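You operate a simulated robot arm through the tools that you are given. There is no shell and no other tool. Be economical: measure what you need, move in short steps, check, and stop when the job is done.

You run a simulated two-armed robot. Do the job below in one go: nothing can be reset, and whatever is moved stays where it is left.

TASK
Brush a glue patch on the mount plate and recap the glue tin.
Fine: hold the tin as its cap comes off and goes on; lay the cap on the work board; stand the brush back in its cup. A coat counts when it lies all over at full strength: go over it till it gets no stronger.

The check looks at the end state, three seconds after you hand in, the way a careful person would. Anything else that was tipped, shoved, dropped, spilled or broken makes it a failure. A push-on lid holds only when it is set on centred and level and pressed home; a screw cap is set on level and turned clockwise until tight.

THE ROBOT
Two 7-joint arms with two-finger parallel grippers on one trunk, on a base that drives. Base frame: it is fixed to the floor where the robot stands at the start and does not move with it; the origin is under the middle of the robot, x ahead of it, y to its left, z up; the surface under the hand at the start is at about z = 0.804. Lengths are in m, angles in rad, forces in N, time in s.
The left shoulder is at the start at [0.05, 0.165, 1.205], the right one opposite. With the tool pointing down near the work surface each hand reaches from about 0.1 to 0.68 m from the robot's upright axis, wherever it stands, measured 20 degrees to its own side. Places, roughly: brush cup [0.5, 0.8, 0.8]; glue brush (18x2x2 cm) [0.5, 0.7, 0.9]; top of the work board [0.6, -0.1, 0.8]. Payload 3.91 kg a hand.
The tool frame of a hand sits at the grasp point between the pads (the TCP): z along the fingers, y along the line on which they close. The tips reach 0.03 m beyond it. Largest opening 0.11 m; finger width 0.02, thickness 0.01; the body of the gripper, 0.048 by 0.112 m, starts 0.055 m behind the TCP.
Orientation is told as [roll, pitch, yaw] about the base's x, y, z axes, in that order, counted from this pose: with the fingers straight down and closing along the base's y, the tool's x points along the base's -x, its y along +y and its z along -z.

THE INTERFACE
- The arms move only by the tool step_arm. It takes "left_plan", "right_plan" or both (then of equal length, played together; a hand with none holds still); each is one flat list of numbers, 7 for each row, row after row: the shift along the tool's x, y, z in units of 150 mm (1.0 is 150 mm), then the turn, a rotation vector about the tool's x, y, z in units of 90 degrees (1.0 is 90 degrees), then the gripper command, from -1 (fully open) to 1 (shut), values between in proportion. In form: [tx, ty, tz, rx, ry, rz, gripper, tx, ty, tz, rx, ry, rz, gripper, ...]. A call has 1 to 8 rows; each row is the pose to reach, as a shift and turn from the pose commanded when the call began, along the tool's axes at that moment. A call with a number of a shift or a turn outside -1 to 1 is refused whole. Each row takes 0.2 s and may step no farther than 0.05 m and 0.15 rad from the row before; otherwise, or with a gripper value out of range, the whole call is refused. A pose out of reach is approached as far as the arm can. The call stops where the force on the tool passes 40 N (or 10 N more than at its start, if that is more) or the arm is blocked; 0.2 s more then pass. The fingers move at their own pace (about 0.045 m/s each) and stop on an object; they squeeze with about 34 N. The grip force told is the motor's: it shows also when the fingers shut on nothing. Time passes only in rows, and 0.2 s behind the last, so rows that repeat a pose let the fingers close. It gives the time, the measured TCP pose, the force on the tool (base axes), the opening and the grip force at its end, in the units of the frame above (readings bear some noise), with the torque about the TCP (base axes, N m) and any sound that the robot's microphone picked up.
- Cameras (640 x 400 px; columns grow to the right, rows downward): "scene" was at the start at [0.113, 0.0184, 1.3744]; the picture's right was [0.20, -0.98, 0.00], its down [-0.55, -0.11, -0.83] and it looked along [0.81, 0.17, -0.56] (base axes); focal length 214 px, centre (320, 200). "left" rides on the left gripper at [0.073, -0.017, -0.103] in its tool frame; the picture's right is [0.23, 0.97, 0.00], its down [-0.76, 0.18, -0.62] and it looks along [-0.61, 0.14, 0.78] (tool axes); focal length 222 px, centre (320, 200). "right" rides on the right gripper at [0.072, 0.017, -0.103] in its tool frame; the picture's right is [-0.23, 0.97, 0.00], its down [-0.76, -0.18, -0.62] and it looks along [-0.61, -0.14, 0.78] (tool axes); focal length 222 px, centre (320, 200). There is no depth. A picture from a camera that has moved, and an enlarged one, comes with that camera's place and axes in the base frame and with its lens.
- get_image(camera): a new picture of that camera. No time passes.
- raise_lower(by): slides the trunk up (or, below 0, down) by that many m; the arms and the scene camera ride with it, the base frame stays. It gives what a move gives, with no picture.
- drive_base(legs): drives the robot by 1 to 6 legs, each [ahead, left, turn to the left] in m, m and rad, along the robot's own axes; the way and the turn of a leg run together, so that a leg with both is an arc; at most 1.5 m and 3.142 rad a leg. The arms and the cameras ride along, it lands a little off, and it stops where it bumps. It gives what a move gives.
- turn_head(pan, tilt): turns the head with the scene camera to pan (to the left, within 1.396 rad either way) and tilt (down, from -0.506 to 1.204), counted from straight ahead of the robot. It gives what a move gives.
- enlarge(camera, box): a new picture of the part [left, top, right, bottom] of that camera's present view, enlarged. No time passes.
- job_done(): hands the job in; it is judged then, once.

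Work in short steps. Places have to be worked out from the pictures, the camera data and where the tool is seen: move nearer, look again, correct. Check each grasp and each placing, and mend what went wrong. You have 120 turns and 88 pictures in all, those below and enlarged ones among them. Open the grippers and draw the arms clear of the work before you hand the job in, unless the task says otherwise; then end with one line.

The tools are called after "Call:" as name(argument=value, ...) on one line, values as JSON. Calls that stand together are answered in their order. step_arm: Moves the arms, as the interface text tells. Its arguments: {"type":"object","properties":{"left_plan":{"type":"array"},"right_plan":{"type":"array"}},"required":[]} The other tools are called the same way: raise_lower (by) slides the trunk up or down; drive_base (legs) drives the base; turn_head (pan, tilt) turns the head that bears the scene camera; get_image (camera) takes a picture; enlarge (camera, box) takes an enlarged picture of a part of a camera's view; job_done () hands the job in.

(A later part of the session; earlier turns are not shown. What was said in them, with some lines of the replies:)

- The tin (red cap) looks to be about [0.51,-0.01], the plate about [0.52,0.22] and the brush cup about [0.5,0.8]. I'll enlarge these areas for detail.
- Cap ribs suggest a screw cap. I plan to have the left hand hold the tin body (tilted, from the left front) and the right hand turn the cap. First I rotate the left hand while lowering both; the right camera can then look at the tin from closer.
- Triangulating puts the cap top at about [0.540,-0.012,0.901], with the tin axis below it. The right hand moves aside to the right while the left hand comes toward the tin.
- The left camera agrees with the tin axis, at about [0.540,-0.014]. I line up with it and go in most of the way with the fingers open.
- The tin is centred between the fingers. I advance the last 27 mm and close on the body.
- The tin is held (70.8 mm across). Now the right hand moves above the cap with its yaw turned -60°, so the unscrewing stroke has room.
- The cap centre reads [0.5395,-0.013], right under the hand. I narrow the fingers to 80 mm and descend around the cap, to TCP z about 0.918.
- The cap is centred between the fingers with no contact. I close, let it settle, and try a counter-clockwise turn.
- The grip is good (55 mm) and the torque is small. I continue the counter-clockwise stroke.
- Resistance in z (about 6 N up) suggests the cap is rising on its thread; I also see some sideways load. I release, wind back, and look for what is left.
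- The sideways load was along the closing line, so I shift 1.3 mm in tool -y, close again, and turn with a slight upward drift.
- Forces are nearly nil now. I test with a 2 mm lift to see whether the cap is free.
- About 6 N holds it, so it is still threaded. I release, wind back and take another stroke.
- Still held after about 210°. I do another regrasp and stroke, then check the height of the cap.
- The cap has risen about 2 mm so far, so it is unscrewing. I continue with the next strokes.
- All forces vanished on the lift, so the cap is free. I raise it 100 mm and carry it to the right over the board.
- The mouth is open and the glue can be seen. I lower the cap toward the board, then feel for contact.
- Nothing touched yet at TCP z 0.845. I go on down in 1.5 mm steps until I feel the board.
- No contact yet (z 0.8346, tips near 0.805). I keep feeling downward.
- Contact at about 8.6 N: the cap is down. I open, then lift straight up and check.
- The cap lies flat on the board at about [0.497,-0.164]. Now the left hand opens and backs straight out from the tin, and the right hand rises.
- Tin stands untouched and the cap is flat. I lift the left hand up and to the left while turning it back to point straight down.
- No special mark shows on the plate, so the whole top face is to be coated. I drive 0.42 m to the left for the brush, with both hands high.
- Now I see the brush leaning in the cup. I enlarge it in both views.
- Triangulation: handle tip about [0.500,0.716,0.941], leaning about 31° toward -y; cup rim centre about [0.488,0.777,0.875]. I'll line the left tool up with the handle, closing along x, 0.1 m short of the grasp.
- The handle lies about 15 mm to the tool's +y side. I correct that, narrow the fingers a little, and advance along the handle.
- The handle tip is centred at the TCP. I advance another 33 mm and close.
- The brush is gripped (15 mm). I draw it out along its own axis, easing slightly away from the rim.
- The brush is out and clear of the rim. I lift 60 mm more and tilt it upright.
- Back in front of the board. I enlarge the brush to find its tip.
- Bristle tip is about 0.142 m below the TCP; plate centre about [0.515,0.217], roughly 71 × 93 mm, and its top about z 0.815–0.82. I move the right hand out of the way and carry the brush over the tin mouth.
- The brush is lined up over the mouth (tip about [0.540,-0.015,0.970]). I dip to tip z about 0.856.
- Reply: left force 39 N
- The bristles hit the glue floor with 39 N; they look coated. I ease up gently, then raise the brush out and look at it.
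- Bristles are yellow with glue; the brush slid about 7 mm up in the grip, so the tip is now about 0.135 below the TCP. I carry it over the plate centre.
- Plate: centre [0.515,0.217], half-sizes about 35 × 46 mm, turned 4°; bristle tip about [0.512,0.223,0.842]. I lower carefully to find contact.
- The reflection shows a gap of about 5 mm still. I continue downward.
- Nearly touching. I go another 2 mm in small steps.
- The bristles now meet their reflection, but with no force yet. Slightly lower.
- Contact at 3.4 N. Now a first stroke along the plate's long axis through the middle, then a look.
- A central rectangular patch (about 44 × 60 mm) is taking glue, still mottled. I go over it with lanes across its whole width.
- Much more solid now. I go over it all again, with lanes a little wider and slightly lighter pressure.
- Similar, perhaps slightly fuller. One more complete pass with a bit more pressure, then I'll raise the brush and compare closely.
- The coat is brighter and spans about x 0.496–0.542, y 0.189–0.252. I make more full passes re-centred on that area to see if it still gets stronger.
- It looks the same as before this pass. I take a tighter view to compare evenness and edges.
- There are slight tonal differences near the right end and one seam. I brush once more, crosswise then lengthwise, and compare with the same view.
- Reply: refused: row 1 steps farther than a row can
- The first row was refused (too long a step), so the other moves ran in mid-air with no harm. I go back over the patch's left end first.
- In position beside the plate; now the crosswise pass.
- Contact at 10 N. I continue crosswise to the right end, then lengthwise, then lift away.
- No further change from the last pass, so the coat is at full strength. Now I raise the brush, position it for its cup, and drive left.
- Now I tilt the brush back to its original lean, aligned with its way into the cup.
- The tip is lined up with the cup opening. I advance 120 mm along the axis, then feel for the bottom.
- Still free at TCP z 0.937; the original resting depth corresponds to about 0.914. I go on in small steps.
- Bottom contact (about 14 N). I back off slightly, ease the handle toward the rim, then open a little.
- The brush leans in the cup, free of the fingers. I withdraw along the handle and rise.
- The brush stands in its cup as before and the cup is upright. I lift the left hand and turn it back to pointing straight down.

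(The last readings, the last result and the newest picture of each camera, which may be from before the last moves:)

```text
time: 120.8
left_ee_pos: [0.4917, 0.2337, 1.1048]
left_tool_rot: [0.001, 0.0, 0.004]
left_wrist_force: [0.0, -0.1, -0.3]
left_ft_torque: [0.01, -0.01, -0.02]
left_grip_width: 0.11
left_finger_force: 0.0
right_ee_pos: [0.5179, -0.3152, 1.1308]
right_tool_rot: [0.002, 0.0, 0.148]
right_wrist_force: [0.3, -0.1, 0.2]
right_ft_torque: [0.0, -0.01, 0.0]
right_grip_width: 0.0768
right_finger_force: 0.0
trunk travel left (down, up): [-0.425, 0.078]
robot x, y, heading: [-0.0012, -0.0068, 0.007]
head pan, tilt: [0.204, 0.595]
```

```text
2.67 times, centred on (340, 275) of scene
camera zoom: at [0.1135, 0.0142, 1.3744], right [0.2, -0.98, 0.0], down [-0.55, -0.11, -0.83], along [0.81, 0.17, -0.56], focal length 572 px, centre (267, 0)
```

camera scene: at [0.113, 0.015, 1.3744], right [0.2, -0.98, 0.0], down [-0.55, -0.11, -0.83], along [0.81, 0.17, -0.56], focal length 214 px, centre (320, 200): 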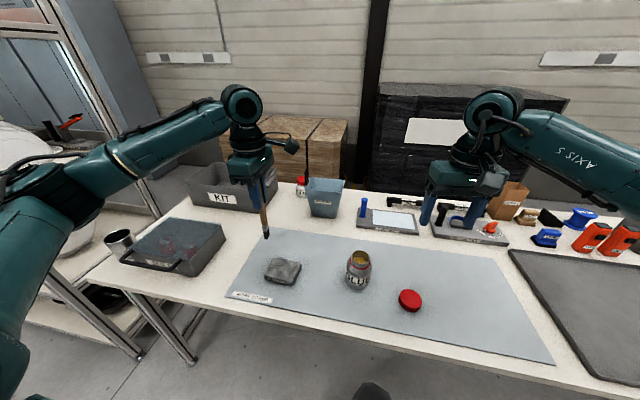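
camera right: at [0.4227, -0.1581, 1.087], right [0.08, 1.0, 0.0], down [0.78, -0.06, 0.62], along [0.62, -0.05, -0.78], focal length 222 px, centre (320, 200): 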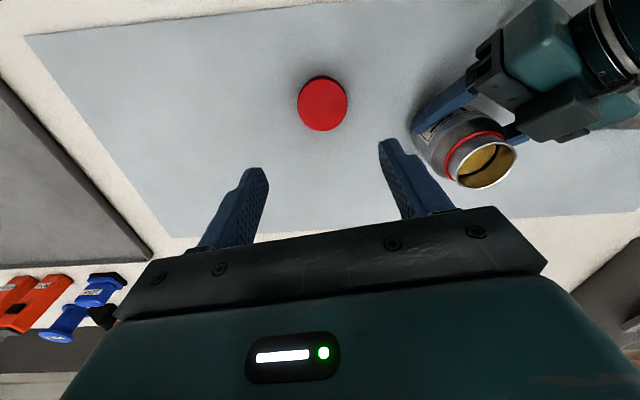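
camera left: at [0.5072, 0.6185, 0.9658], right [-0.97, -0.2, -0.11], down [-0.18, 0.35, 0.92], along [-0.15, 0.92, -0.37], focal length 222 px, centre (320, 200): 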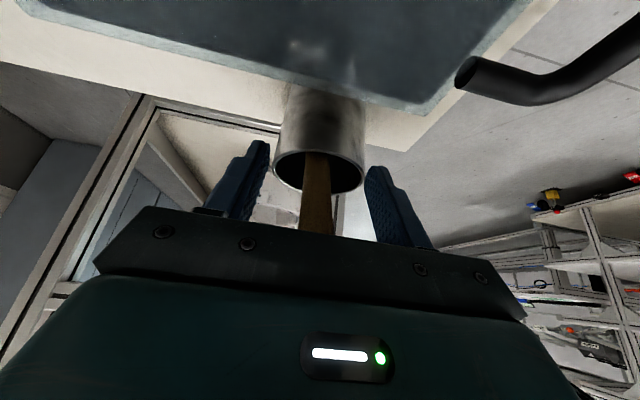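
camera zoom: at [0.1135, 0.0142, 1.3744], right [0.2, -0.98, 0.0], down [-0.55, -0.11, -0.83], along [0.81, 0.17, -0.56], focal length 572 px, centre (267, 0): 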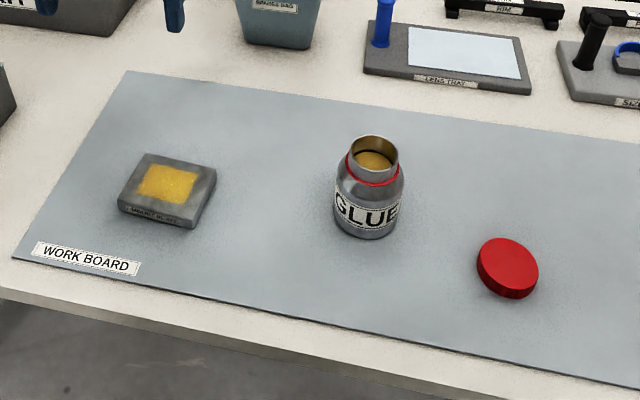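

Plate coated, tin open and standing, cap flat. The left hand returns toward the tin to hold it, and the right hand moves above the cap.

Call:
step_arm(left_plan=[0.04, -0.104, 0.05, 0.02, -0.0746, 0.0384, -1, 0.08, -0.209, 0.15, 0.04, -0.149, 0.0768, -1, 0.12, -0.313, 0.26, 0.06, -0.224, 0.115, -1, 0.16, -0.418, 0.37, 0.08, -0.2985, 0.1535, -1, 0.2, -0.522, 0.48, 0.1, -0.373, 0.192, -1, 0.24, -0.626, 0.59, 0.12, -0.448, 0.23, -1, 0.28, -0.731, 0.7, 0.14, -0.522, 0.269, -1, 0.322, -0.835, 0.817, 0.16, -0.597, 0.307, -1], right_plan=[0, 0.125, 0, 0, 0, 0, -0.4, 0, 0.25, 0, 0, 0, 0, -0.4, 0, 0.375, 0, 0, 0, 0, -0.4, 0, 0.5, 0, 0, 0, 0, -0.4, 0, 0.625, 0, 0, 0, 0, -0.4, 0, 0.75, 0.1, 0, 0, 0, -0.4, 0, 0.875, 0.2, 0, 0, 0, -0.4, 0, 1, 0.3, 0, 0, 0, -0.4])

Call:
step_arm(left_plan=[0.084, -0.127, 0.083, 0, 0, 0, -1, 0.169, -0.255, 0.166, 0, 0, 0, -1, 0.253, -0.382, 0.249, 0, 0, 0, -1])

Call:
get_image(camera="left")

Call:
get_image(camera="right")

```text
time: 122.6
left_ee_pos: [0.4434, 0.1074, 0.9817]
left_tool_rot: [0.0, -0.964, -0.519]
left_wrist_force: [-0.8, 0.0, 0.7]
left_ft_torque: [-0.01, 0.02, 0.0]
left_grip_width: 0.1102
left_finger_force: 0.1
right_ee_pos: [0.4964, -0.1669, 1.0869]
right_tool_rot: [0.002, 0.0, 0.149]
right_wrist_force: [0.4, -0.8, -0.7]
right_ft_torque: [0.01, -0.02, 0.01]
right_grip_width: 0.0771
right_finger_force: 0.0
trunk travel left (down, up): [-0.425, 0.078]
robot x, y, heading: [0.0019, -0.006, 0.003]
head pan, tilt: [0.204, 0.595]
```

```text
time: 123.4
left_ee_pos: [0.4227, 0.052, 0.9296]
left_tool_rot: [0.0, -0.962, -0.521]
left_wrist_force: [-0.2, -0.3, 0.5]
left_ft_torque: [0.01, 0.01, 0.0]
left_grip_width: 0.11
left_finger_force: 0.1
right_ee_pos: [0.4961, -0.1668, 1.0867]
right_tool_rot: [0.002, 0.0, 0.149]
right_wrist_force: [0.5, -0.7, 0.0]
right_ft_torque: [0.02, 0.0, 0.03]
right_grip_width: 0.0773
right_finger_force: 0.1
trunk travel left (down, up): [-0.425, 0.078]
robot x, y, heading: [0.003, -0.0042, 0.0]
head pan, tilt: [0.204, 0.595]
```

```text
17 pictures are left
camera left: at [0.3046, 0.101, 0.9286], right [0.37, 0.91, -0.19], down [0.02, 0.19, 0.98], along [0.93, -0.37, 0.05], focal length 222 px, centre (320, 200)
```

left: 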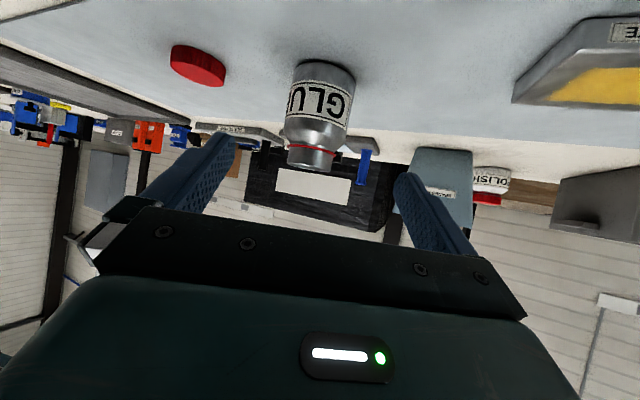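

```text
16 pictures are left
camera right: at [0.4224, -0.1607, 1.1905], right [0.08, 1.0, 0.0], down [0.78, -0.06, 0.62], along [0.62, -0.05, -0.78], focal length 222 px, centre (320, 200)
```

right: 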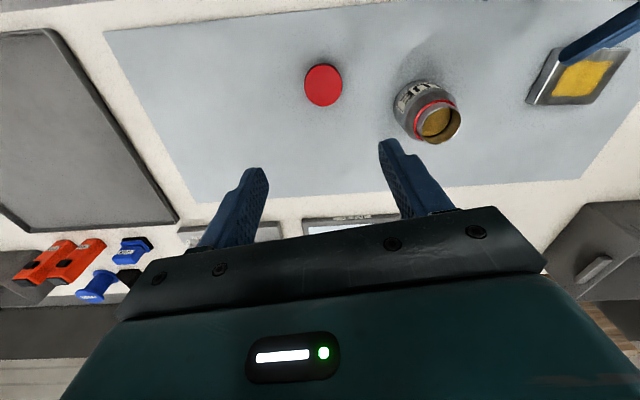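

Aligned with the tin. I approach along the tool axis and close on the body as before.

Call:
step_arm(left_plan=[0, 0.01, 0.25, 0, 0, 0, -1, 0, 0.01, 0.5, 0, 0, 0, -1, 0, 0.01, 0.75, 0, 0, 0, -1, 0, 0.01, 0.9, 0, 0, 0, -1, 0, 0.01, 0.995, 0, 0, 0, -1])

Call:
step_arm(left_plan=[0, 0, 0, 0, 0, 0, 0, 0, 0, 0, 0, 0, 0, 0.3, 0, 0, 0, 0, 0, 0, 1, 0, 0, 0, 0, 0, 0, 1, 0, 0, 0, 0, 0, 0, 1])

Call:
enlarge(camera="scene", box=[320, 225, 400, 275])

```text
time: 124.6
left_ee_pos: [0.5317, -0.005, 0.8436]
left_tool_rot: [-0.001, -0.963, -0.52]
left_wrist_force: [0.1, -1.4, -1.1]
left_ft_torque: [0.02, -0.01, -0.02]
left_grip_width: 0.11
left_finger_force: 0.0
right_ee_pos: [0.4965, -0.167, 1.0875]
right_tool_rot: [0.002, -0.001, 0.148]
right_wrist_force: [0.4, -0.1, -0.1]
right_ft_torque: [0.03, -0.01, -0.01]
right_grip_width: 0.0765
right_finger_force: 0.1
trunk travel left (down, up): [-0.425, 0.078]
robot x, y, heading: [0.0009, -0.0074, 0.001]
head pan, tilt: [0.204, 0.595]
```

```text
time: 125.8
left_ee_pos: [0.53, -0.0051, 0.845]
left_tool_rot: [-0.001, -0.962, -0.519]
left_wrist_force: [0.3, -0.6, -0.5]
left_ft_torque: [0.05, -0.1, 0.0]
left_grip_width: 0.0707
left_finger_force: 34.3
right_ee_pos: [0.4953, -0.1676, 1.0871]
right_tool_rot: [0.001, 0.002, 0.148]
right_wrist_force: [-0.2, 0.3, 0.6]
right_ft_torque: [0.02, -0.01, -0.01]
right_grip_width: 0.0767
right_finger_force: 0.1
trunk travel left (down, up): [-0.425, 0.078]
robot x, y, heading: [-0.0012, -0.0048, 0.001]
head pan, tilt: [0.204, 0.595]
```

```text
8.00 times, centred on (360, 250) of scene
camera zoom: at [0.1134, 0.0143, 1.3744], right [0.2, -0.98, 0.0], down [-0.55, -0.11, -0.83], along [0.81, 0.17, -0.56], focal length 1716 px, centre (0, -200)
```

zoom: 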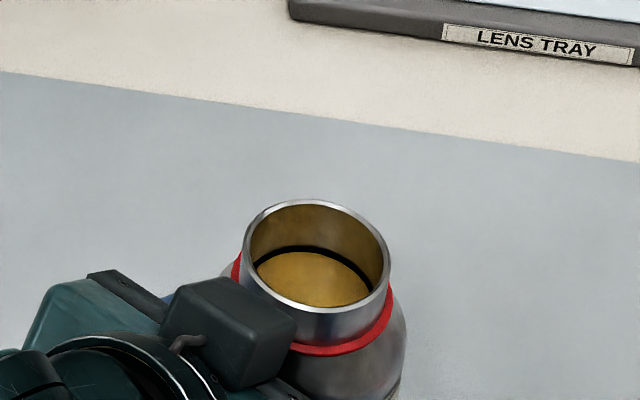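

The tin is held; compared with before it sits about 2 mm further in +y, at about [0.540,-0.0107]. The right hand now descends on the cap (centre about [0.496,-0.163]).

Call:
step_arm(right_plan=[0, 0.025, 0.25, 0, 0, 0, -0.4, 0, 0.025, 0.5, 0, 0, 0, -0.4, 0, 0.025, 0.75, 0, 0, 0, -0.4, 0, 0.025, 1, 0, 0, 0, -0.4])

Call:
step_arm(right_plan=[0, 0, 0.25, 0, 0, 0, -0.4, 0, 0, 0.45, 0, 0, 0, -0.4, 0, 0, 0.6, 0, 0, 0, -0.4, 0, 0, 0.685, 0, 0, 0, -0.4])

Call:
get_image(camera="right")

```text
time: 126.8
left_ee_pos: [0.5309, -0.0049, 0.8439]
left_tool_rot: [0.001, -0.959, -0.518]
left_wrist_force: [0.4, -0.4, 0.8]
left_ft_torque: [-0.04, -0.09, -0.02]
left_grip_width: 0.0708
left_finger_force: 33.6
right_ee_pos: [0.495, -0.1616, 0.9369]
right_tool_rot: [0.001, 0.001, 0.149]
right_wrist_force: [1.1, -0.8, -0.2]
right_ft_torque: [0.01, 0.02, 0.03]
right_grip_width: 0.0771
right_finger_force: 0.1
trunk travel left (down, up): [-0.425, 0.078]
robot x, y, heading: [-0.0004, -0.0034, 0.0]
head pan, tilt: [0.204, 0.595]
```

```text
time: 127.8
left_ee_pos: [0.5303, -0.0055, 0.8444]
left_tool_rot: [0.0, -0.962, -0.519]
left_wrist_force: [-0.4, -0.8, -0.3]
left_ft_torque: [0.0, -0.02, -0.01]
left_grip_width: 0.0705
left_finger_force: 34.4
right_ee_pos: [0.4959, -0.1635, 0.8338]
right_tool_rot: [0.001, -0.002, 0.149]
right_wrist_force: [-0.7, -0.3, 2.8]
right_ft_torque: [-0.1, 0.09, -0.04]
right_grip_width: 0.0771
right_finger_force: 0.1
trunk travel left (down, up): [-0.425, 0.078]
robot x, y, heading: [-0.0022, -0.0044, -0.001]
head pan, tilt: [0.204, 0.595]
```

```text
14 pictures are left
camera right: at [0.4219, -0.1568, 0.9372], right [0.08, 1.0, 0.0], down [0.78, -0.06, 0.62], along [0.62, -0.05, -0.78], focal length 222 px, centre (320, 200)
```

right: 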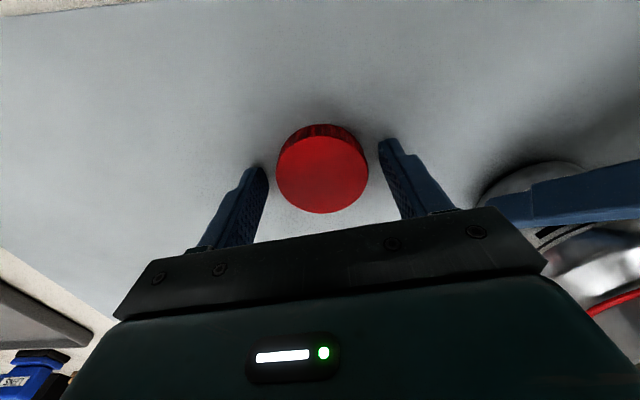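

The cap is centred between the fingers. I raise 1.5 mm off the board, close and lift.

Call:
step_arm(right_plan=[0, 0, -0.01, 0, 0, 0, -0.4, 0, 0, -0.01, 0, 0, 0, 1, 0, 0, -0.01, 0, 0, 0, 1, 0, 0, -0.01, 0, 0, 0, 1, 0, 0, -0.01, 0, 0, 0, 1, 0, 0, -0.2, 0, 0, 0, 1, 0, 0, -0.5, 0, 0, 0, 1, 0, 0, -0.8, 0, 0, 0, 1])

```text
time: 129.6
left_ee_pos: [0.5298, -0.0053, 0.844]
left_tool_rot: [0.0, -0.962, -0.518]
left_wrist_force: [0.3, -0.1, 0.2]
left_ft_torque: [0.0, -0.01, 0.0]
left_grip_width: 0.0707
left_finger_force: 33.8
right_ee_pos: [0.4956, -0.1631, 0.9536]
right_tool_rot: [0.001, 0.0, 0.149]
right_wrist_force: [-0.5, 0.7, 0.3]
right_ft_torque: [-0.02, -0.05, 0.03]
right_grip_width: 0.0545
right_finger_force: 33.5
trunk travel left (down, up): [-0.425, 0.078]
robot x, y, heading: [0.0003, -0.0042, 0.002]
head pan, tilt: [0.204, 0.595]
```

The cap is held. I lift and carry it over the tin mouth.

Call:
step_arm(right_plan=[0, 0, -0.25, 0, 0, 0, 1, 0, 0, -0.5, 0, 0, 0, 1, -0.11, 0.24, -0.5, 0, 0, 0, 1, -0.22, 0.48, -0.5, 0, 0, 0, 1, -0.33, 0.72, -0.5, 0, 0, 0, 1, -0.442, 0.961, -0.5, 0, 0, 0, 1])

Call:
enlarge(camera="scene", box=[310, 200, 420, 275])

Call:
enlarge(camera="right", box=[240, 40, 400, 200])

```text
time: 131.0
left_ee_pos: [0.5308, -0.0048, 0.8443]
left_tool_rot: [-0.002, -0.961, -0.518]
left_wrist_force: [-0.3, 0.5, 0.1]
left_ft_torque: [-0.01, 0.1, -0.02]
left_grip_width: 0.0706
left_finger_force: 34.0
right_ee_pos: [0.5415, -0.0102, 1.0277]
right_tool_rot: [0.001, -0.002, 0.149]
right_wrist_force: [0.2, -0.6, -0.8]
right_ft_torque: [0.02, -0.02, 0.01]
right_grip_width: 0.0549
right_finger_force: 34.0
trunk travel left (down, up): [-0.425, 0.078]
robot x, y, heading: [-0.0023, -0.0031, 0.005]
head pan, tilt: [0.204, 0.595]
```

```text
5.33 times, centred on (365, 238) of scene
camera zoom: at [0.1135, 0.0152, 1.3744], right [0.2, -0.98, 0.0], down [-0.55, -0.12, -0.83], along [0.81, 0.17, -0.56], focal length 1144 px, centre (80, 0)
```

zoom: 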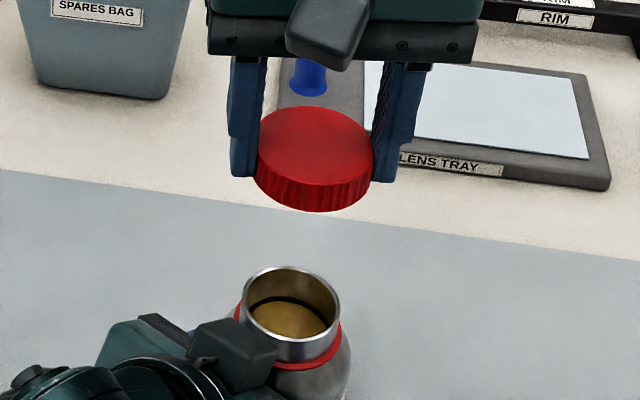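

```text
2.50 times, centred on (320, 120) of right
camera zoom: at [0.4678, -0.0039, 1.1309], right [0.08, 1.0, 0.0], down [0.78, -0.06, 0.62], along [0.62, -0.05, -0.78], focal length 555 px, centre (320, 400)
```

zoom: 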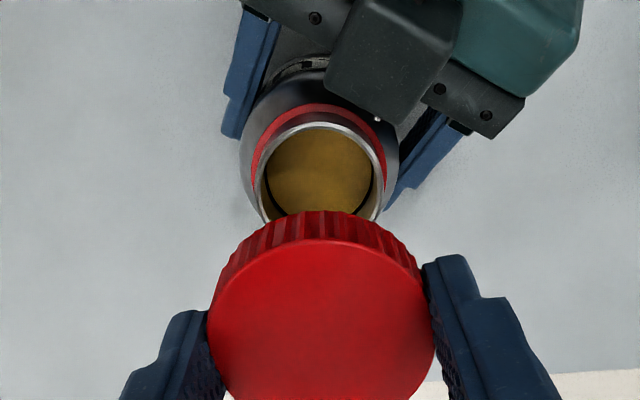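

The cap and mouth agree within about a millimetre. I lower to just above engagement, then feel on down.

Call:
step_arm(right_plan=[0, 0.003, 0.2, 0, 0, 0, 1, 0, 0.003, 0.4, 0, 0, 0, 1, 0, 0.003, 0.55, 0, 0, 0, 1, 0, 0.003, 0.6, 0, 0, 0, 1])

Call:
step_arm(right_plan=[0, 0, 0.012, 0, 0, 0, 1, 0, 0, 0.024, 0, 0, 0, 1, 0, 0, 0.036, 0, 0, 0, 1])

```text
time: 132.0
left_ee_pos: [0.5303, -0.0063, 0.8437]
left_tool_rot: [0.0, -0.961, -0.519]
left_wrist_force: [-0.1, -0.5, -0.9]
left_ft_torque: [0.05, -0.03, 0.01]
left_grip_width: 0.0708
left_finger_force: 33.6
right_ee_pos: [0.5399, -0.0108, 0.9381]
right_tool_rot: [0.001, -0.001, 0.149]
right_wrist_force: [-0.1, 0.1, -0.2]
right_ft_torque: [-0.04, 0.0, -0.03]
right_grip_width: 0.0544
right_finger_force: 34.0
trunk travel left (down, up): [-0.425, 0.078]
robot x, y, heading: [0.0007, -0.0082, 0.005]
head pan, tilt: [0.204, 0.595]
```

```text
time: 132.8
left_ee_pos: [0.5295, -0.0049, 0.844]
left_tool_rot: [0.003, -0.961, -0.522]
left_wrist_force: [7.8, 0.5, -8.4]
left_ft_torque: [-0.39, -0.56, 0.1]
left_grip_width: 0.0707
left_finger_force: 33.4
right_ee_pos: [0.54, -0.01, 0.9368]
right_tool_rot: [0.002, -0.007, 0.149]
right_wrist_force: [-1.9, -3.3, 27.6]
right_ft_torque: [-0.31, 0.62, 0.07]
right_grip_width: 0.0547
right_finger_force: 33.9
trunk travel left (down, up): [-0.425, 0.078]
robot x, y, heading: [-0.0002, -0.004, 0.003]
head pan, tilt: [0.204, 0.595]
```

Contact at 27 N on the -x/-y side of the rim: the cap is slightly off toward +x. I raise 4 mm and shift by 1.6 mm toward (-x,-y), then try again.

Call:
step_arm(right_plan=[0, 0, -0.03, 0, 0, 0, 1, 0.011, -0.003, -0.03, 0, 0, 0, 1])

Call:
step_arm(right_plan=[0, 0, 0.01, 0, 0, 0, 1, 0, 0, 0.02, 0, 0, 0, 1, 0, 0, 0.03, 0, 0, 0, 1, 0, 0, 0.038, 0, 0, 0, 1])

```text
time: 133.4
left_ee_pos: [0.5305, -0.0055, 0.845]
left_tool_rot: [-0.004, -0.964, -0.517]
left_wrist_force: [-1.6, -0.5, 0.6]
left_ft_torque: [0.0, -0.12, -0.02]
left_grip_width: 0.0707
left_finger_force: 34.0
right_ee_pos: [0.5357, -0.0113, 0.9346]
right_tool_rot: [-0.001, 0.004, 0.15]
right_wrist_force: [1.8, 0.1, -0.9]
right_ft_torque: [0.01, -0.05, 0.01]
right_grip_width: 0.0546
right_finger_force: 33.7
trunk travel left (down, up): [-0.425, 0.078]
robot x, y, heading: [0.0007, -0.0052, 0.002]
head pan, tilt: [0.204, 0.595]
```

```text
time: 134.4
left_ee_pos: [0.5316, -0.0073, 0.8446]
left_tool_rot: [0.0, -0.961, -0.52]
left_wrist_force: [0.4, -0.6, 0.8]
left_ft_torque: [0.01, 0.01, -0.01]
left_grip_width: 0.0705
left_finger_force: 34.2
right_ee_pos: [0.5363, -0.0103, 0.9322]
right_tool_rot: [0.002, 0.001, 0.149]
right_wrist_force: [-1.2, 0.0, 0.7]
right_ft_torque: [-0.01, -0.02, -0.02]
right_grip_width: 0.0545
right_finger_force: 34.2
trunk travel left (down, up): [-0.425, 0.078]
robot x, y, heading: [-0.0006, -0.0018, 0.005]
head pan, tilt: [0.204, 0.595]
```

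It now slips past the earlier contact height with no force. I continue down gently.

Call:
step_arm(right_plan=[0, 0, 0.01, 0, 0, 0, 1, 0, 0, 0.02, 0, 0, 0, 1, 0, 0, 0.03, 0, 0, 0, 1])

```text
time: 135.2
left_ee_pos: [0.5308, -0.0053, 0.8449]
left_tool_rot: [-0.001, -0.961, -0.518]
left_wrist_force: [0.0, -0.1, -0.1]
left_ft_torque: [-0.01, 0.01, -0.02]
left_grip_width: 0.0706
left_finger_force: 33.9
right_ee_pos: [0.5378, -0.01, 0.9272]
right_tool_rot: [0.001, 0.001, 0.152]
right_wrist_force: [0.3, 0.6, 0.0]
right_ft_torque: [0.01, 0.0, 0.01]
right_grip_width: 0.0547
right_finger_force: 34.0
trunk travel left (down, up): [-0.425, 0.078]
robot x, y, heading: [-0.0007, -0.0061, 0.005]
head pan, tilt: [0.204, 0.595]
```

Call:
step_arm(right_plan=[0, 0, 0.01, 0, 0, 0, 1, 0, 0, 0.02, 0, 0, 0, 1, 0, 0, 0.03, 0, 0, 0, 1])

Call:
enlarge(camera="scene", box=[320, 225, 400, 275])

```text
time: 136.0
left_ee_pos: [0.5305, -0.0045, 0.8444]
left_tool_rot: [0.0, -0.96, -0.518]
left_wrist_force: [5.0, 0.6, -2.0]
left_ft_torque: [-0.34, 0.52, -0.02]
left_grip_width: 0.0708
left_finger_force: 33.3
right_ee_pos: [0.5377, -0.0105, 0.9243]
right_tool_rot: [0.003, 0.0, 0.15]
right_wrist_force: [-3.3, -4.3, 10.7]
right_ft_torque: [0.05, -0.42, 0.0]
right_grip_width: 0.0546
right_finger_force: 34.2
trunk travel left (down, up): [-0.425, 0.078]
robot x, y, heading: [-0.0019, -0.0038, -0.001]
head pan, tilt: [0.204, 0.595]
```

```text
8.00 times, centred on (360, 250) of scene
camera zoom: at [0.1129, 0.0141, 1.3746], right [0.2, -0.98, 0.0], down [-0.55, -0.11, -0.83], along [0.81, 0.17, -0.56], focal length 1716 px, centre (0, -200)
```

zoom: 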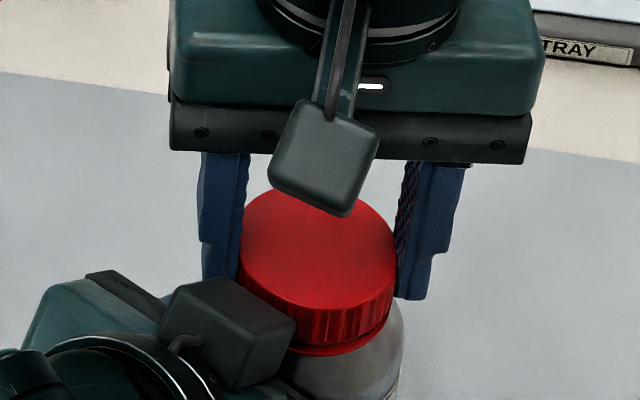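

The cap sits level at the thread start (same height as where it came free). I turn clockwise about the cap centre, estimated 2 mm ahead of the TCP, with a slight feed down.

Call:
step_arm(right_plan=[-0.0001, 0.002, 0.0005, 0, 0, 0.095, 1, -0.0006, 0.0039, 0.001, 0, 0, 0.19, 1, -0.0013, 0.0058, 0.0015, 0, 0, 0.285, 1, -0.0023, 0.0075, 0.002, 0, 0, 0.38, 1, -0.0035, 0.009, 0.0025, 0, 0, 0.475, 1, -0.005, 0.0104, 0.003, 0, 0, 0.57, 1, -0.0066, 0.0115, 0.0035, 0, 0, 0.665, 1, -0.0084, 0.0124, 0.004, 0, 0, 0.76, 1])

```text
time: 137.8
left_ee_pos: [0.5306, -0.0041, 0.8442]
left_tool_rot: [0.0, -0.962, -0.52]
left_wrist_force: [6.2, 3.0, -5.0]
left_ft_torque: [-0.02, 0.08, 0.04]
left_grip_width: 0.0705
left_finger_force: 34.1
right_ee_pos: [0.5389, -0.0083, 0.9237]
right_tool_rot: [0.002, 0.0, -1.046]
right_wrist_force: [-3.3, -3.9, 15.6]
right_ft_torque: [-0.22, 0.03, -0.04]
right_grip_width: 0.0546
right_finger_force: 34.0
trunk travel left (down, up): [-0.425, 0.078]
robot x, y, heading: [0.0019, -0.0001, 0.005]
head pan, tilt: [0.204, 0.595]
```

Engaged under about 15 N of downward push. I open, re-centre on the cap axis while winding back, then regrip.

Call:
step_arm(right_plan=[0, 0, 0, 0, 0, 0, -0.45, 0, 0, 0, 0, 0, 0, -0.45, -0.0137, 0, 0, 0, 0, -0.09, -0.45, -0.0137, 0, 0, 0, 0, -0.18, -0.45, -0.0137, 0, 0, 0, 0, -0.27, -0.45, -0.0137, 0, 0, 0, 0, -0.36, -0.45, -0.0137, 0, 0, 0, 0, -0.45, -0.45, -0.0137, 0, 0, 0, 0, -0.54, -0.45])

Call:
step_arm(right_plan=[0, 0, 0, 0, 0, -0.09, -0.45, 0, 0, 0, 0, 0, -0.18, -0.45, 0, 0, 0, 0, 0, -0.22, -0.45, 0, 0, 0, 0, 0, -0.22, -0.45])

Call:
enlarge(camera="right", box=[220, 80, 420, 240])

Call:
enlarge(camera="scene", box=[320, 225, 400, 275])

```text
time: 139.6
left_ee_pos: [0.5299, -0.0048, 0.844]
left_tool_rot: [0.0, -0.961, -0.519]
left_wrist_force: [-0.2, -0.5, 0.9]
left_ft_torque: [-0.02, 0.02, 0.02]
left_grip_width: 0.0707
left_finger_force: 34.0
right_ee_pos: [0.5401, -0.0097, 0.9224]
right_tool_rot: [0.001, 0.0, -0.194]
right_wrist_force: [0.4, 0.1, 0.5]
right_ft_torque: [-0.01, 0.03, 0.0]
right_grip_width: 0.0798
right_finger_force: 0.0
trunk travel left (down, up): [-0.425, 0.078]
robot x, y, heading: [0.0022, -0.0013, 0.001]
head pan, tilt: [0.204, 0.595]
```

```text
time: 140.6
left_ee_pos: [0.5292, -0.0051, 0.8439]
left_tool_rot: [-0.001, -0.962, -0.52]
left_wrist_force: [0.4, -0.5, 0.4]
left_ft_torque: [0.01, -0.02, 0.02]
left_grip_width: 0.0704
left_finger_force: 34.0
right_ee_pos: [0.5405, -0.0113, 0.9225]
right_tool_rot: [0.001, 0.0, 0.151]
right_wrist_force: [-0.5, -0.3, 0.3]
right_ft_torque: [0.02, -0.01, -0.01]
right_grip_width: 0.0797
right_finger_force: 0.1
trunk travel left (down, up): [-0.425, 0.078]
robot x, y, heading: [0.0008, -0.0038, 0.007]
head pan, tilt: [0.204, 0.595]
```

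```text
2.50 times, centred on (320, 160) of right
camera zoom: at [0.4668, -0.0041, 1.0259], right [0.08, 1.0, 0.0], down [0.78, -0.06, 0.62], along [0.62, -0.05, -0.78], focal length 555 px, centre (320, 300)
```

zoom: 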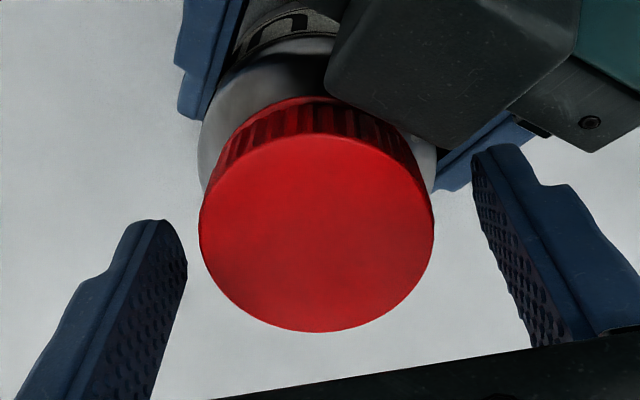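

```text
8.00 times, centred on (360, 250) of scene
camera zoom: at [0.1134, 0.0143, 1.3744], right [0.2, -0.98, 0.0], down [-0.55, -0.11, -0.83], along [0.81, 0.17, -0.56], focal length 1716 px, centre (0, -200)
```

zoom: 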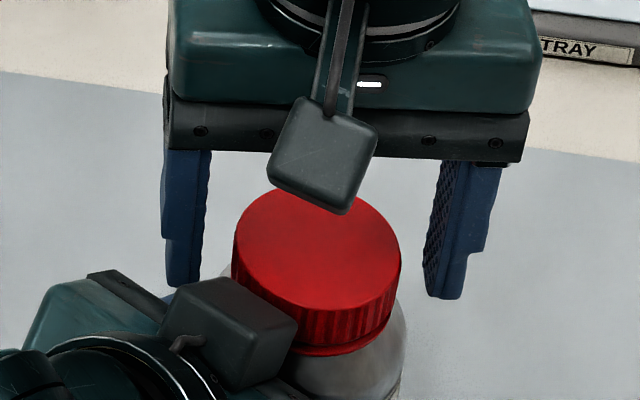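

The cap is level and seated over the neck. I regrip and read the side force before turning.

Call:
step_arm(right_plan=[0, 0, 0, 0, 0, 0, 1, 0, 0, 0, 0, 0, 0, 1, 0, 0, 0, 0, 0, 0, 1, 0, 0, 0, 0, 0, 0, 1])

```text
time: 141.6
left_ee_pos: [0.5299, -0.0056, 0.8441]
left_tool_rot: [0.0, -0.961, -0.517]
left_wrist_force: [-0.9, 1.9, 1.5]
left_ft_torque: [-0.15, -0.04, 0.0]
left_grip_width: 0.0705
left_finger_force: 33.8
right_ee_pos: [0.5415, -0.0087, 0.9234]
right_tool_rot: [-0.001, 0.0, 0.149]
right_wrist_force: [1.0, -2.9, 0.1]
right_ft_torque: [-0.07, -0.01, 0.03]
right_grip_width: 0.0551
right_finger_force: 34.0
trunk travel left (down, up): [-0.425, 0.078]
robot x, y, heading: [0.0026, -0.0054, 0.007]
head pan, tilt: [0.204, 0.595]
```

Side force is only 3 N, so it is well centred. I turn clockwise again with a light feed.

Call:
step_arm(right_plan=[0, 0, 0.001, 0, 0, 0.095, 1, 0, 0, 0.002, 0, 0, 0.19, 1, 0, 0, 0.003, 0, 0, 0.285, 1, 0, 0, 0.004, 0, 0, 0.38, 1, 0, 0, 0.005, 0, 0, 0.475, 1, 0, 0, 0.005, 0, 0, 0.57, 1, 0, 0, 0.006, 0, 0, 0.665, 1, 0, 0, 0.006, 0, 0, 0.76, 1])

```text
time: 143.4
left_ee_pos: [0.5308, -0.0053, 0.8434]
left_tool_rot: [0.001, -0.961, -0.518]
left_wrist_force: [-3.4, 6.5, 1.1]
left_ft_torque: [-0.32, -0.09, 0.07]
left_grip_width: 0.0707
left_finger_force: 33.9
right_ee_pos: [0.5404, -0.0109, 0.9218]
right_tool_rot: [0.0, 0.001, -1.046]
right_wrist_force: [3.0, -6.9, 0.5]
right_ft_torque: [-0.22, -0.11, 0.0]
right_grip_width: 0.055
right_finger_force: 33.9
trunk travel left (down, up): [-0.425, 0.078]
robot x, y, heading: [0.0009, -0.0036, 0.003]
head pan, tilt: [0.204, 0.595]
```

It is feeding down freely with the thread. Next regrip and stroke.

Call:
step_arm(right_plan=[0, 0, 0, 0, 0, 0, -0.45, 0, 0, 0, 0, 0, 0, -0.45, 0, 0, 0, 0, 0, -0.09, -0.45, 0, 0, 0, 0, 0, -0.18, -0.45, 0, 0, 0, 0, 0, -0.27, -0.45, 0, 0, 0, 0, 0, -0.36, -0.45, 0, 0, 0, 0, 0, -0.45, -0.45, 0, 0, 0, 0, 0, -0.54, -0.45])

Call:
step_arm(right_plan=[0, -0.003, 0, 0, 0, -0.09, -0.45, 0, -0.003, 0, 0, 0, -0.18, -0.45, 0, -0.003, 0, 0, 0, -0.22, -0.45, 0, -0.003, 0, 0, 0, -0.22, 1, 0, -0.003, 0, 0, 0, -0.22, 1, 0, -0.003, 0, 0, 0, -0.22, 1, 0, -0.003, 0, 0, 0, -0.22, 1])

Call:
step_arm(right_plan=[0, 0, 0.001, 0, 0, 0.095, 1, 0, 0, 0.002, 0, 0, 0.19, 1, 0, 0, 0.003, 0, 0, 0.285, 1, 0, 0, 0.004, 0, 0, 0.38, 1, 0, 0, 0.005, 0, 0, 0.475, 1, 0, 0, 0.005, 0, 0, 0.57, 1, 0, 0, 0.006, 0, 0, 0.665, 1, 0, 0, 0.006, 0, 0, 0.76, 1])

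```text
time: 145.2
left_ee_pos: [0.53, -0.0046, 0.8447]
left_tool_rot: [-0.001, -0.962, -0.518]
left_wrist_force: [-0.6, -0.9, -0.4]
left_ft_torque: [0.01, 0.01, -0.03]
left_grip_width: 0.0706
left_finger_force: 34.0
right_ee_pos: [0.5406, -0.0092, 0.922]
right_tool_rot: [0.002, -0.001, -0.194]
right_wrist_force: [0.1, 1.2, -0.3]
right_ft_torque: [0.0, 0.02, 0.02]
right_grip_width: 0.0797
right_finger_force: 0.0
trunk travel left (down, up): [-0.425, 0.078]
robot x, y, heading: [-0.0004, -0.0022, -0.001]
head pan, tilt: [0.204, 0.595]
```

```text
time: 146.8
left_ee_pos: [0.5297, -0.005, 0.844]
left_tool_rot: [-0.001, -0.962, -0.518]
left_wrist_force: [-1.1, 0.5, 0.2]
left_ft_torque: [-0.05, -0.02, 0.01]
left_grip_width: 0.0705
left_finger_force: 34.1
right_ee_pos: [0.5402, -0.0099, 0.9216]
right_tool_rot: [0.001, -0.001, 0.149]
right_wrist_force: [-0.1, -0.8, -0.2]
right_ft_torque: [-0.04, 0.04, 0.03]
right_grip_width: 0.0548
right_finger_force: 33.7
trunk travel left (down, up): [-0.425, 0.078]
robot x, y, heading: [0.0017, -0.0048, -0.0]
head pan, tilt: [0.204, 0.595]
```

```text
time: 148.6
left_ee_pos: [0.5291, -0.006, 0.8443]
left_tool_rot: [-0.001, -0.963, -0.519]
left_wrist_force: [-0.3, 1.2, -0.1]
left_ft_torque: [-0.03, 0.06, 0.03]
left_grip_width: 0.0707
left_finger_force: 33.9
right_ee_pos: [0.5406, -0.0116, 0.9204]
right_tool_rot: [-0.001, 0.001, -1.047]
right_wrist_force: [-0.7, -0.9, 1.2]
right_ft_torque: [-0.06, -0.03, 0.01]
right_grip_width: 0.0549
right_finger_force: 33.9
trunk travel left (down, up): [-0.425, 0.078]
robot x, y, heading: [0.0038, -0.0047, 0.001]
head pan, tilt: [0.204, 0.595]
```

Forces stay tiny, so the thread is running true. Another stroke, watching for tightening.

Call:
step_arm(right_plan=[0, 0, 0, 0, 0, 0, -0.45, 0, 0, 0, 0, 0, 0, -0.45, 0, 0, 0, 0, 0, -0.09, -0.45, 0, 0, 0, 0, 0, -0.18, -0.45, 0, 0, 0, 0, 0, -0.27, -0.45, 0, 0, 0, 0, 0, -0.36, -0.45, 0, 0, 0, 0, 0, -0.45, -0.45, 0, 0, 0, 0, 0, -0.54, -0.45])

Call:
step_arm(right_plan=[0, 0, 0, 0, 0, -0.09, -0.45, 0, 0, 0, 0, 0, -0.18, -0.45, 0, 0, 0, 0, 0, -0.22, -0.45, 0, 0, 0, 0, 0, -0.22, 1, 0, 0, 0, 0, 0, -0.22, 1, 0, 0, 0, 0, 0, -0.22, 1, 0, 0, 0, 0, 0, -0.22, 1])

Call:
step_arm(right_plan=[0, 0, 0.001, 0, 0, 0.095, 1, 0, 0, 0.002, 0, 0, 0.19, 1, 0, 0, 0.003, 0, 0, 0.285, 1, 0, 0, 0.004, 0, 0, 0.38, 1, 0, 0, 0.005, 0, 0, 0.475, 1, 0, 0, 0.005, 0, 0, 0.57, 1, 0, 0, 0.006, 0, 0, 0.665, 1, 0, 0, 0.006, 0, 0, 0.76, 1])

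Call:
enlarge(camera="scene", box=[320, 225, 400, 275])

```text
time: 150.4
left_ee_pos: [0.5304, -0.0071, 0.8439]
left_tool_rot: [0.0, -0.961, -0.517]
left_wrist_force: [-0.7, -0.5, 0.7]
left_ft_torque: [-0.02, -0.01, 0.04]
left_grip_width: 0.0708
left_finger_force: 34.3
right_ee_pos: [0.5407, -0.0115, 0.921]
right_tool_rot: [0.002, -0.001, -0.193]
right_wrist_force: [0.6, -0.2, -0.4]
right_ft_torque: [0.01, -0.02, 0.0]
right_grip_width: 0.0798
right_finger_force: 0.0
trunk travel left (down, up): [-0.425, 0.078]
robot x, y, heading: [-0.0002, -0.0039, 0.006]
head pan, tilt: [0.204, 0.595]
```

```text
time: 152.0
left_ee_pos: [0.5306, -0.0049, 0.844]
left_tool_rot: [-0.001, -0.961, -0.518]
left_wrist_force: [-0.3, -0.5, 0.6]
left_ft_torque: [-0.07, 0.03, -0.02]
left_grip_width: 0.0704
left_finger_force: 33.8
right_ee_pos: [0.5411, -0.0111, 0.9203]
right_tool_rot: [-0.001, -0.001, 0.147]
right_wrist_force: [-0.6, -0.8, 0.3]
right_ft_torque: [0.07, -0.01, 0.0]
right_grip_width: 0.0543
right_finger_force: 34.0
trunk travel left (down, up): [-0.425, 0.078]
robot x, y, heading: [-0.0015, -0.0048, 0.003]
head pan, tilt: [0.204, 0.595]
```

```text
time: 153.8
left_ee_pos: [0.5316, -0.0054, 0.8446]
left_tool_rot: [-0.001, -0.961, -0.518]
left_wrist_force: [2.6, 3.7, 0.9]
left_ft_torque: [-0.28, 0.18, -0.8]
left_grip_width: 0.0693
left_finger_force: 33.6
right_ee_pos: [0.5396, -0.0112, 0.9202]
right_tool_rot: [0.001, 0.001, -1.044]
right_wrist_force: [-3.1, -4.6, 0.5]
right_ft_torque: [-0.09, 0.04, 0.82]
right_grip_width: 0.0552
right_finger_force: 34.0
trunk travel left (down, up): [-0.425, 0.078]
robot x, y, heading: [0.0002, -0.0028, -0.001]
head pan, tilt: [0.204, 0.595]
```

```text
8.00 times, centred on (360, 250) of scene
camera zoom: at [0.1133, 0.0143, 1.3744], right [0.2, -0.98, 0.0], down [-0.55, -0.11, -0.83], along [0.81, 0.17, -0.56], focal length 1716 px, centre (0, -200)
```

zoom: 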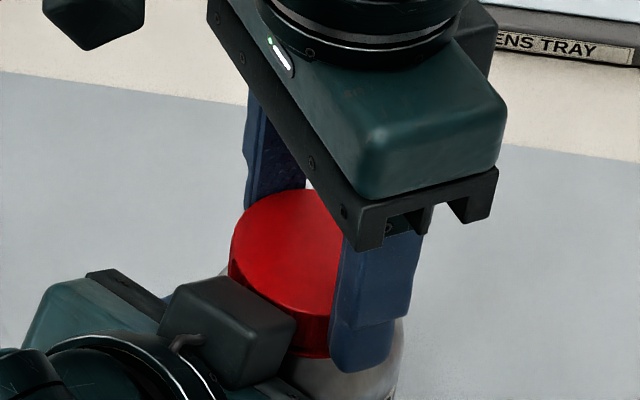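

Torque has risen sharply to 0.82 N m: the cap is seating tight. I confirm with a little more turn from here.

Call:
step_arm(right_plan=[0, 0, 0, 0, 0, 0.04, 1, 0, 0, 0, 0, 0, 0.08, 1])

```text
time: 154.4
left_ee_pos: [0.5303, -0.0046, 0.8435]
left_tool_rot: [0.0, -0.963, -0.52]
left_wrist_force: [4.8, 4.8, 0.9]
left_ft_torque: [-0.41, 0.31, -0.87]
left_grip_width: 0.0691
left_finger_force: 34.4
right_ee_pos: [0.5398, -0.0109, 0.9193]
right_tool_rot: [0.0, 0.0, -1.171]
right_wrist_force: [-4.6, -5.7, -0.2]
right_ft_torque: [-0.09, 0.06, 0.96]
right_grip_width: 0.0547
right_finger_force: 34.4
trunk travel left (down, up): [-0.425, 0.078]
robot x, y, heading: [0.0038, -0.0064, -0.0]
head pan, tilt: [0.204, 0.595]
```

Torque tops out at about 0.96 N m, so it is tight. I open the right hand and lift it straight off.

Call:
step_arm(right_plan=[0, 0, 0, 0, 0, 0, -0.45, 0, 0, 0, 0, 0, 0, -0.45, 0, 0, 0, 0, 0, 0, -0.45, 0, 0, -0.15, 0, 0, 0, -0.45, 0, 0, -0.4, 0, 0, 0, -0.45, 0, 0, -0.7, 0, 0, 0, -0.45, 0, 0, -1, 0, 0, 0, -0.45])

Call:
enlarge(camera="scene", box=[320, 225, 400, 275])

```text
time: 156.0
left_ee_pos: [0.5304, -0.005, 0.8451]
left_tool_rot: [0.001, -0.962, -0.518]
left_wrist_force: [-1.8, 0.3, 3.7]
left_ft_torque: [-0.09, 0.05, 0.0]
left_grip_width: 0.0692
left_finger_force: 34.3
right_ee_pos: [0.5399, -0.0101, 1.0695]
right_tool_rot: [0.001, 0.001, -1.17]
right_wrist_force: [0.3, 0.0, -0.1]
right_ft_torque: [-0.01, 0.03, 0.03]
right_grip_width: 0.0799
right_finger_force: 0.1
trunk travel left (down, up): [-0.425, 0.078]
robot x, y, heading: [0.0042, -0.0042, -0.001]
head pan, tilt: [0.204, 0.595]
```

```text
8.00 times, centred on (360, 250) of scene
camera zoom: at [0.1129, 0.0146, 1.3744], right [0.2, -0.98, 0.0], down [-0.55, -0.11, -0.83], along [0.81, 0.17, -0.56], focal length 1716 px, centre (0, -200)
```

zoom: 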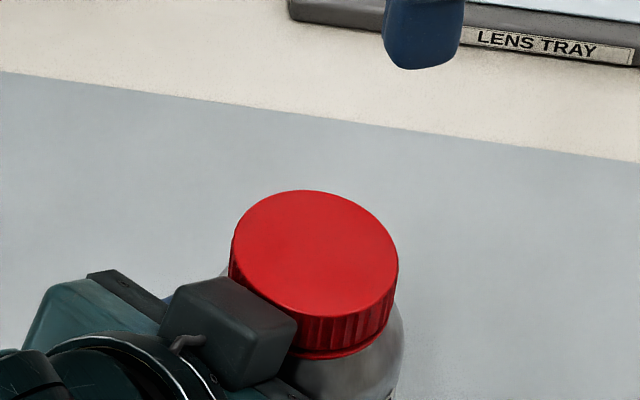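

The cap is on level and fully down. Now the left hand opens and backs straight out, and the right hand moves away to the right.

Call:
step_arm(left_plan=[0, 0, 0, 0, 0, 0, -0.4, 0, 0, 0, 0, 0, 0, -1, 0, 0, 0, 0, 0, 0, -1, 0, 0, -0.2, 0, 0, 0, -1, 0, 0, -0.4, 0, 0, 0, -1, 0, 0, -0.65, 0, 0, 0, -1, 0, 0, -0.9, 0, 0, 0, -1, -0.2, 0, -1, 0, 0, 0, -1])

Call:
step_arm(left_plan=[-0.25, 0.15, -0.2, 0, 0, 0, -1, -0.5, 0.3, -0.4, 0, 0, 0, -1, -0.7, 0.5, -0.5, 0, 0, 0, -1, -0.8, 0.7, -0.6, 0, 0, 0, -1], right_plan=[0.2, -0.1, -0.1, 0, 0, 0, -0.6, 0, -0.1, -0.3, 0, 0, 0, -0.8, -0.2, -0.2, -0.4, 0, 0, 0, -1, -0.4, -0.3, -0.5, 0, 0, 0, -1])

Call:
get_image(camera="scene")

Call:
enlarge(camera="scene", box=[220, 200, 460, 350])

```text
time: 157.8
left_ee_pos: [0.4393, 0.0468, 0.9541]
left_tool_rot: [0.001, -0.959, -0.52]
left_wrist_force: [1.2, -0.1, -0.6]
left_ft_torque: [0.01, -0.01, -0.02]
left_grip_width: 0.1099
left_finger_force: 0.0
right_ee_pos: [0.5397, -0.0107, 1.0694]
right_tool_rot: [0.0, 0.001, -1.171]
right_wrist_force: [0.4, 0.4, -0.6]
right_ft_torque: [0.04, -0.02, 0.01]
right_grip_width: 0.0797
right_finger_force: 0.0
trunk travel left (down, up): [-0.425, 0.078]
robot x, y, heading: [0.0016, -0.0044, -0.0]
head pan, tilt: [0.204, 0.595]
```

```text
refused: row 1 steps farther than a row can; nothing moved
```

```text
6 pictures are left
camera scene: at [0.1138, 0.014, 1.3743], right [0.2, -0.98, 0.0], down [-0.55, -0.11, -0.83], along [0.81, 0.17, -0.56], focal length 214 px, centre (320, 200)
```

scene: 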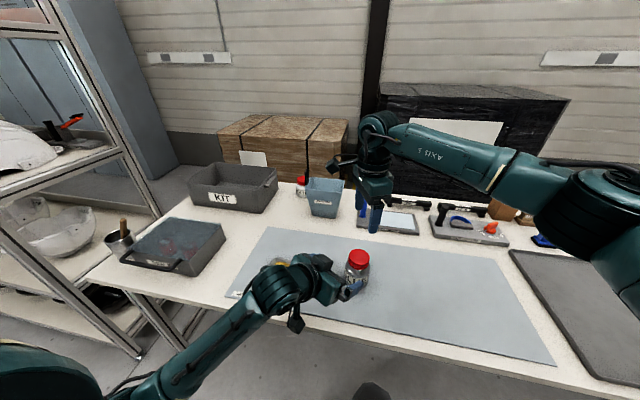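

```text
2.67 times, centred on (340, 275) of scene
camera zoom: at [0.1138, 0.014, 1.3743], right [0.2, -0.98, 0.0], down [-0.55, -0.11, -0.83], along [0.81, 0.17, -0.56], focal length 572 px, centre (267, 0)
```

zoom: 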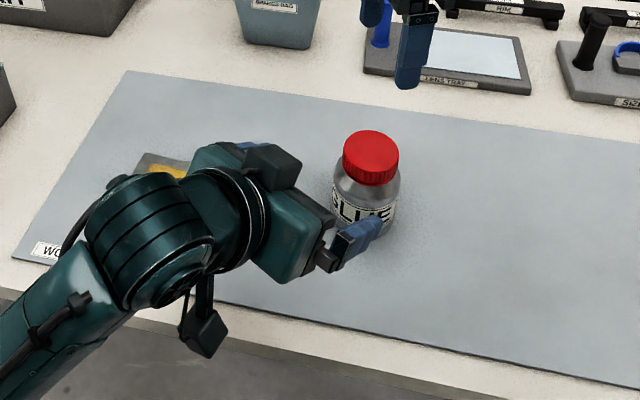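

The tin stands capped. The second move was refused (step too long); I repeat the retreat in shorter rows.

Call:
step_arm(left_plan=[-0.046, 0.108, -0.109, -0.02, 0.0746, -0.0384, -1, -0.092, 0.217, -0.218, -0.04, 0.149, -0.0768, -1, -0.138, 0.325, -0.326, -0.06, 0.224, -0.115, -1, -0.184, 0.433, -0.435, -0.08, 0.2985, -0.1535, -1, -0.23, 0.541, -0.544, -0.1, 0.373, -0.192, -1, -0.275, 0.65, -0.653, -0.12, 0.448, -0.23, -1, -0.321, 0.758, -0.761, -0.14, 0.522, -0.269, -1, -0.367, 0.866, -0.87, -0.16, 0.597, -0.307, -1], right_plan=[0, 0, -0.1, 0, 0, 0, -0.6, 0, 0, -0.2, 0, 0, 0, -0.8, 0, 0, -0.3, 0, 0, 0, -1, 0, 0, -0.4, 0, 0, 0, -1, -0.15, 0, -0.5, 0, 0, 0, -1, -0.35, 0, -0.55, 0, 0, 0, -1, -0.55, 0, -0.6, 0, 0, 0, -1, -0.75, 0, -0.6, 0, 0, 0, -1])

Call:
get_image(camera="scene")

Call:
enlarge(camera="scene", box=[240, 220, 400, 320])

```text
time: 159.6
left_ee_pos: [0.4375, 0.1962, 1.0746]
left_tool_rot: [0.0, 0.002, 0.004]
left_wrist_force: [0.5, 0.7, -1.1]
left_ft_torque: [-0.02, 0.02, 0.0]
left_grip_width: 0.1101
left_finger_force: 0.1
right_ee_pos: [0.5842, -0.1153, 1.1593]
right_tool_rot: [-0.001, 0.0, -1.17]
right_wrist_force: [-0.4, 0.1, 0.3]
right_ft_torque: [-0.01, 0.03, 0.0]
right_grip_width: 0.11
right_finger_force: 0.0
trunk travel left (down, up): [-0.425, 0.078]
robot x, y, heading: [-0.0028, -0.0033, 0.002]
head pan, tilt: [0.204, 0.595]
```

```text
4 pictures are left
camera scene: at [0.1136, 0.014, 1.3743], right [0.2, -0.98, 0.0], down [-0.55, -0.11, -0.83], along [0.81, 0.17, -0.56], focal length 214 px, centre (320, 200)
```

scene: 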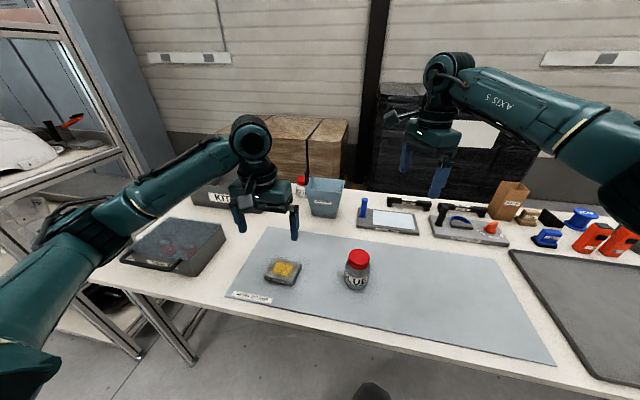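

```text
4.00 times, centred on (320, 270) of scene
camera zoom: at [0.1136, 0.014, 1.3743], right [0.2, -0.98, 0.0], down [-0.55, -0.11, -0.83], along [0.81, 0.17, -0.56], focal length 858 px, centre (320, -80)
```

zoom: 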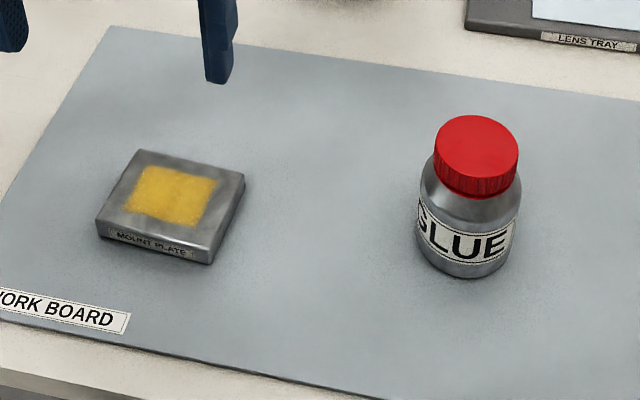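

The plate is evenly coated, the tin stands capped and level, the brush is in its cup, and both hands are open and clear. I hand in.

Call:
job_done()

```text
The job is handed in.
```

The mount plate carries an even glue patch (the last full pass made it no stronger), the tin's cap is screwed on tight, and the brush is back in its cup.
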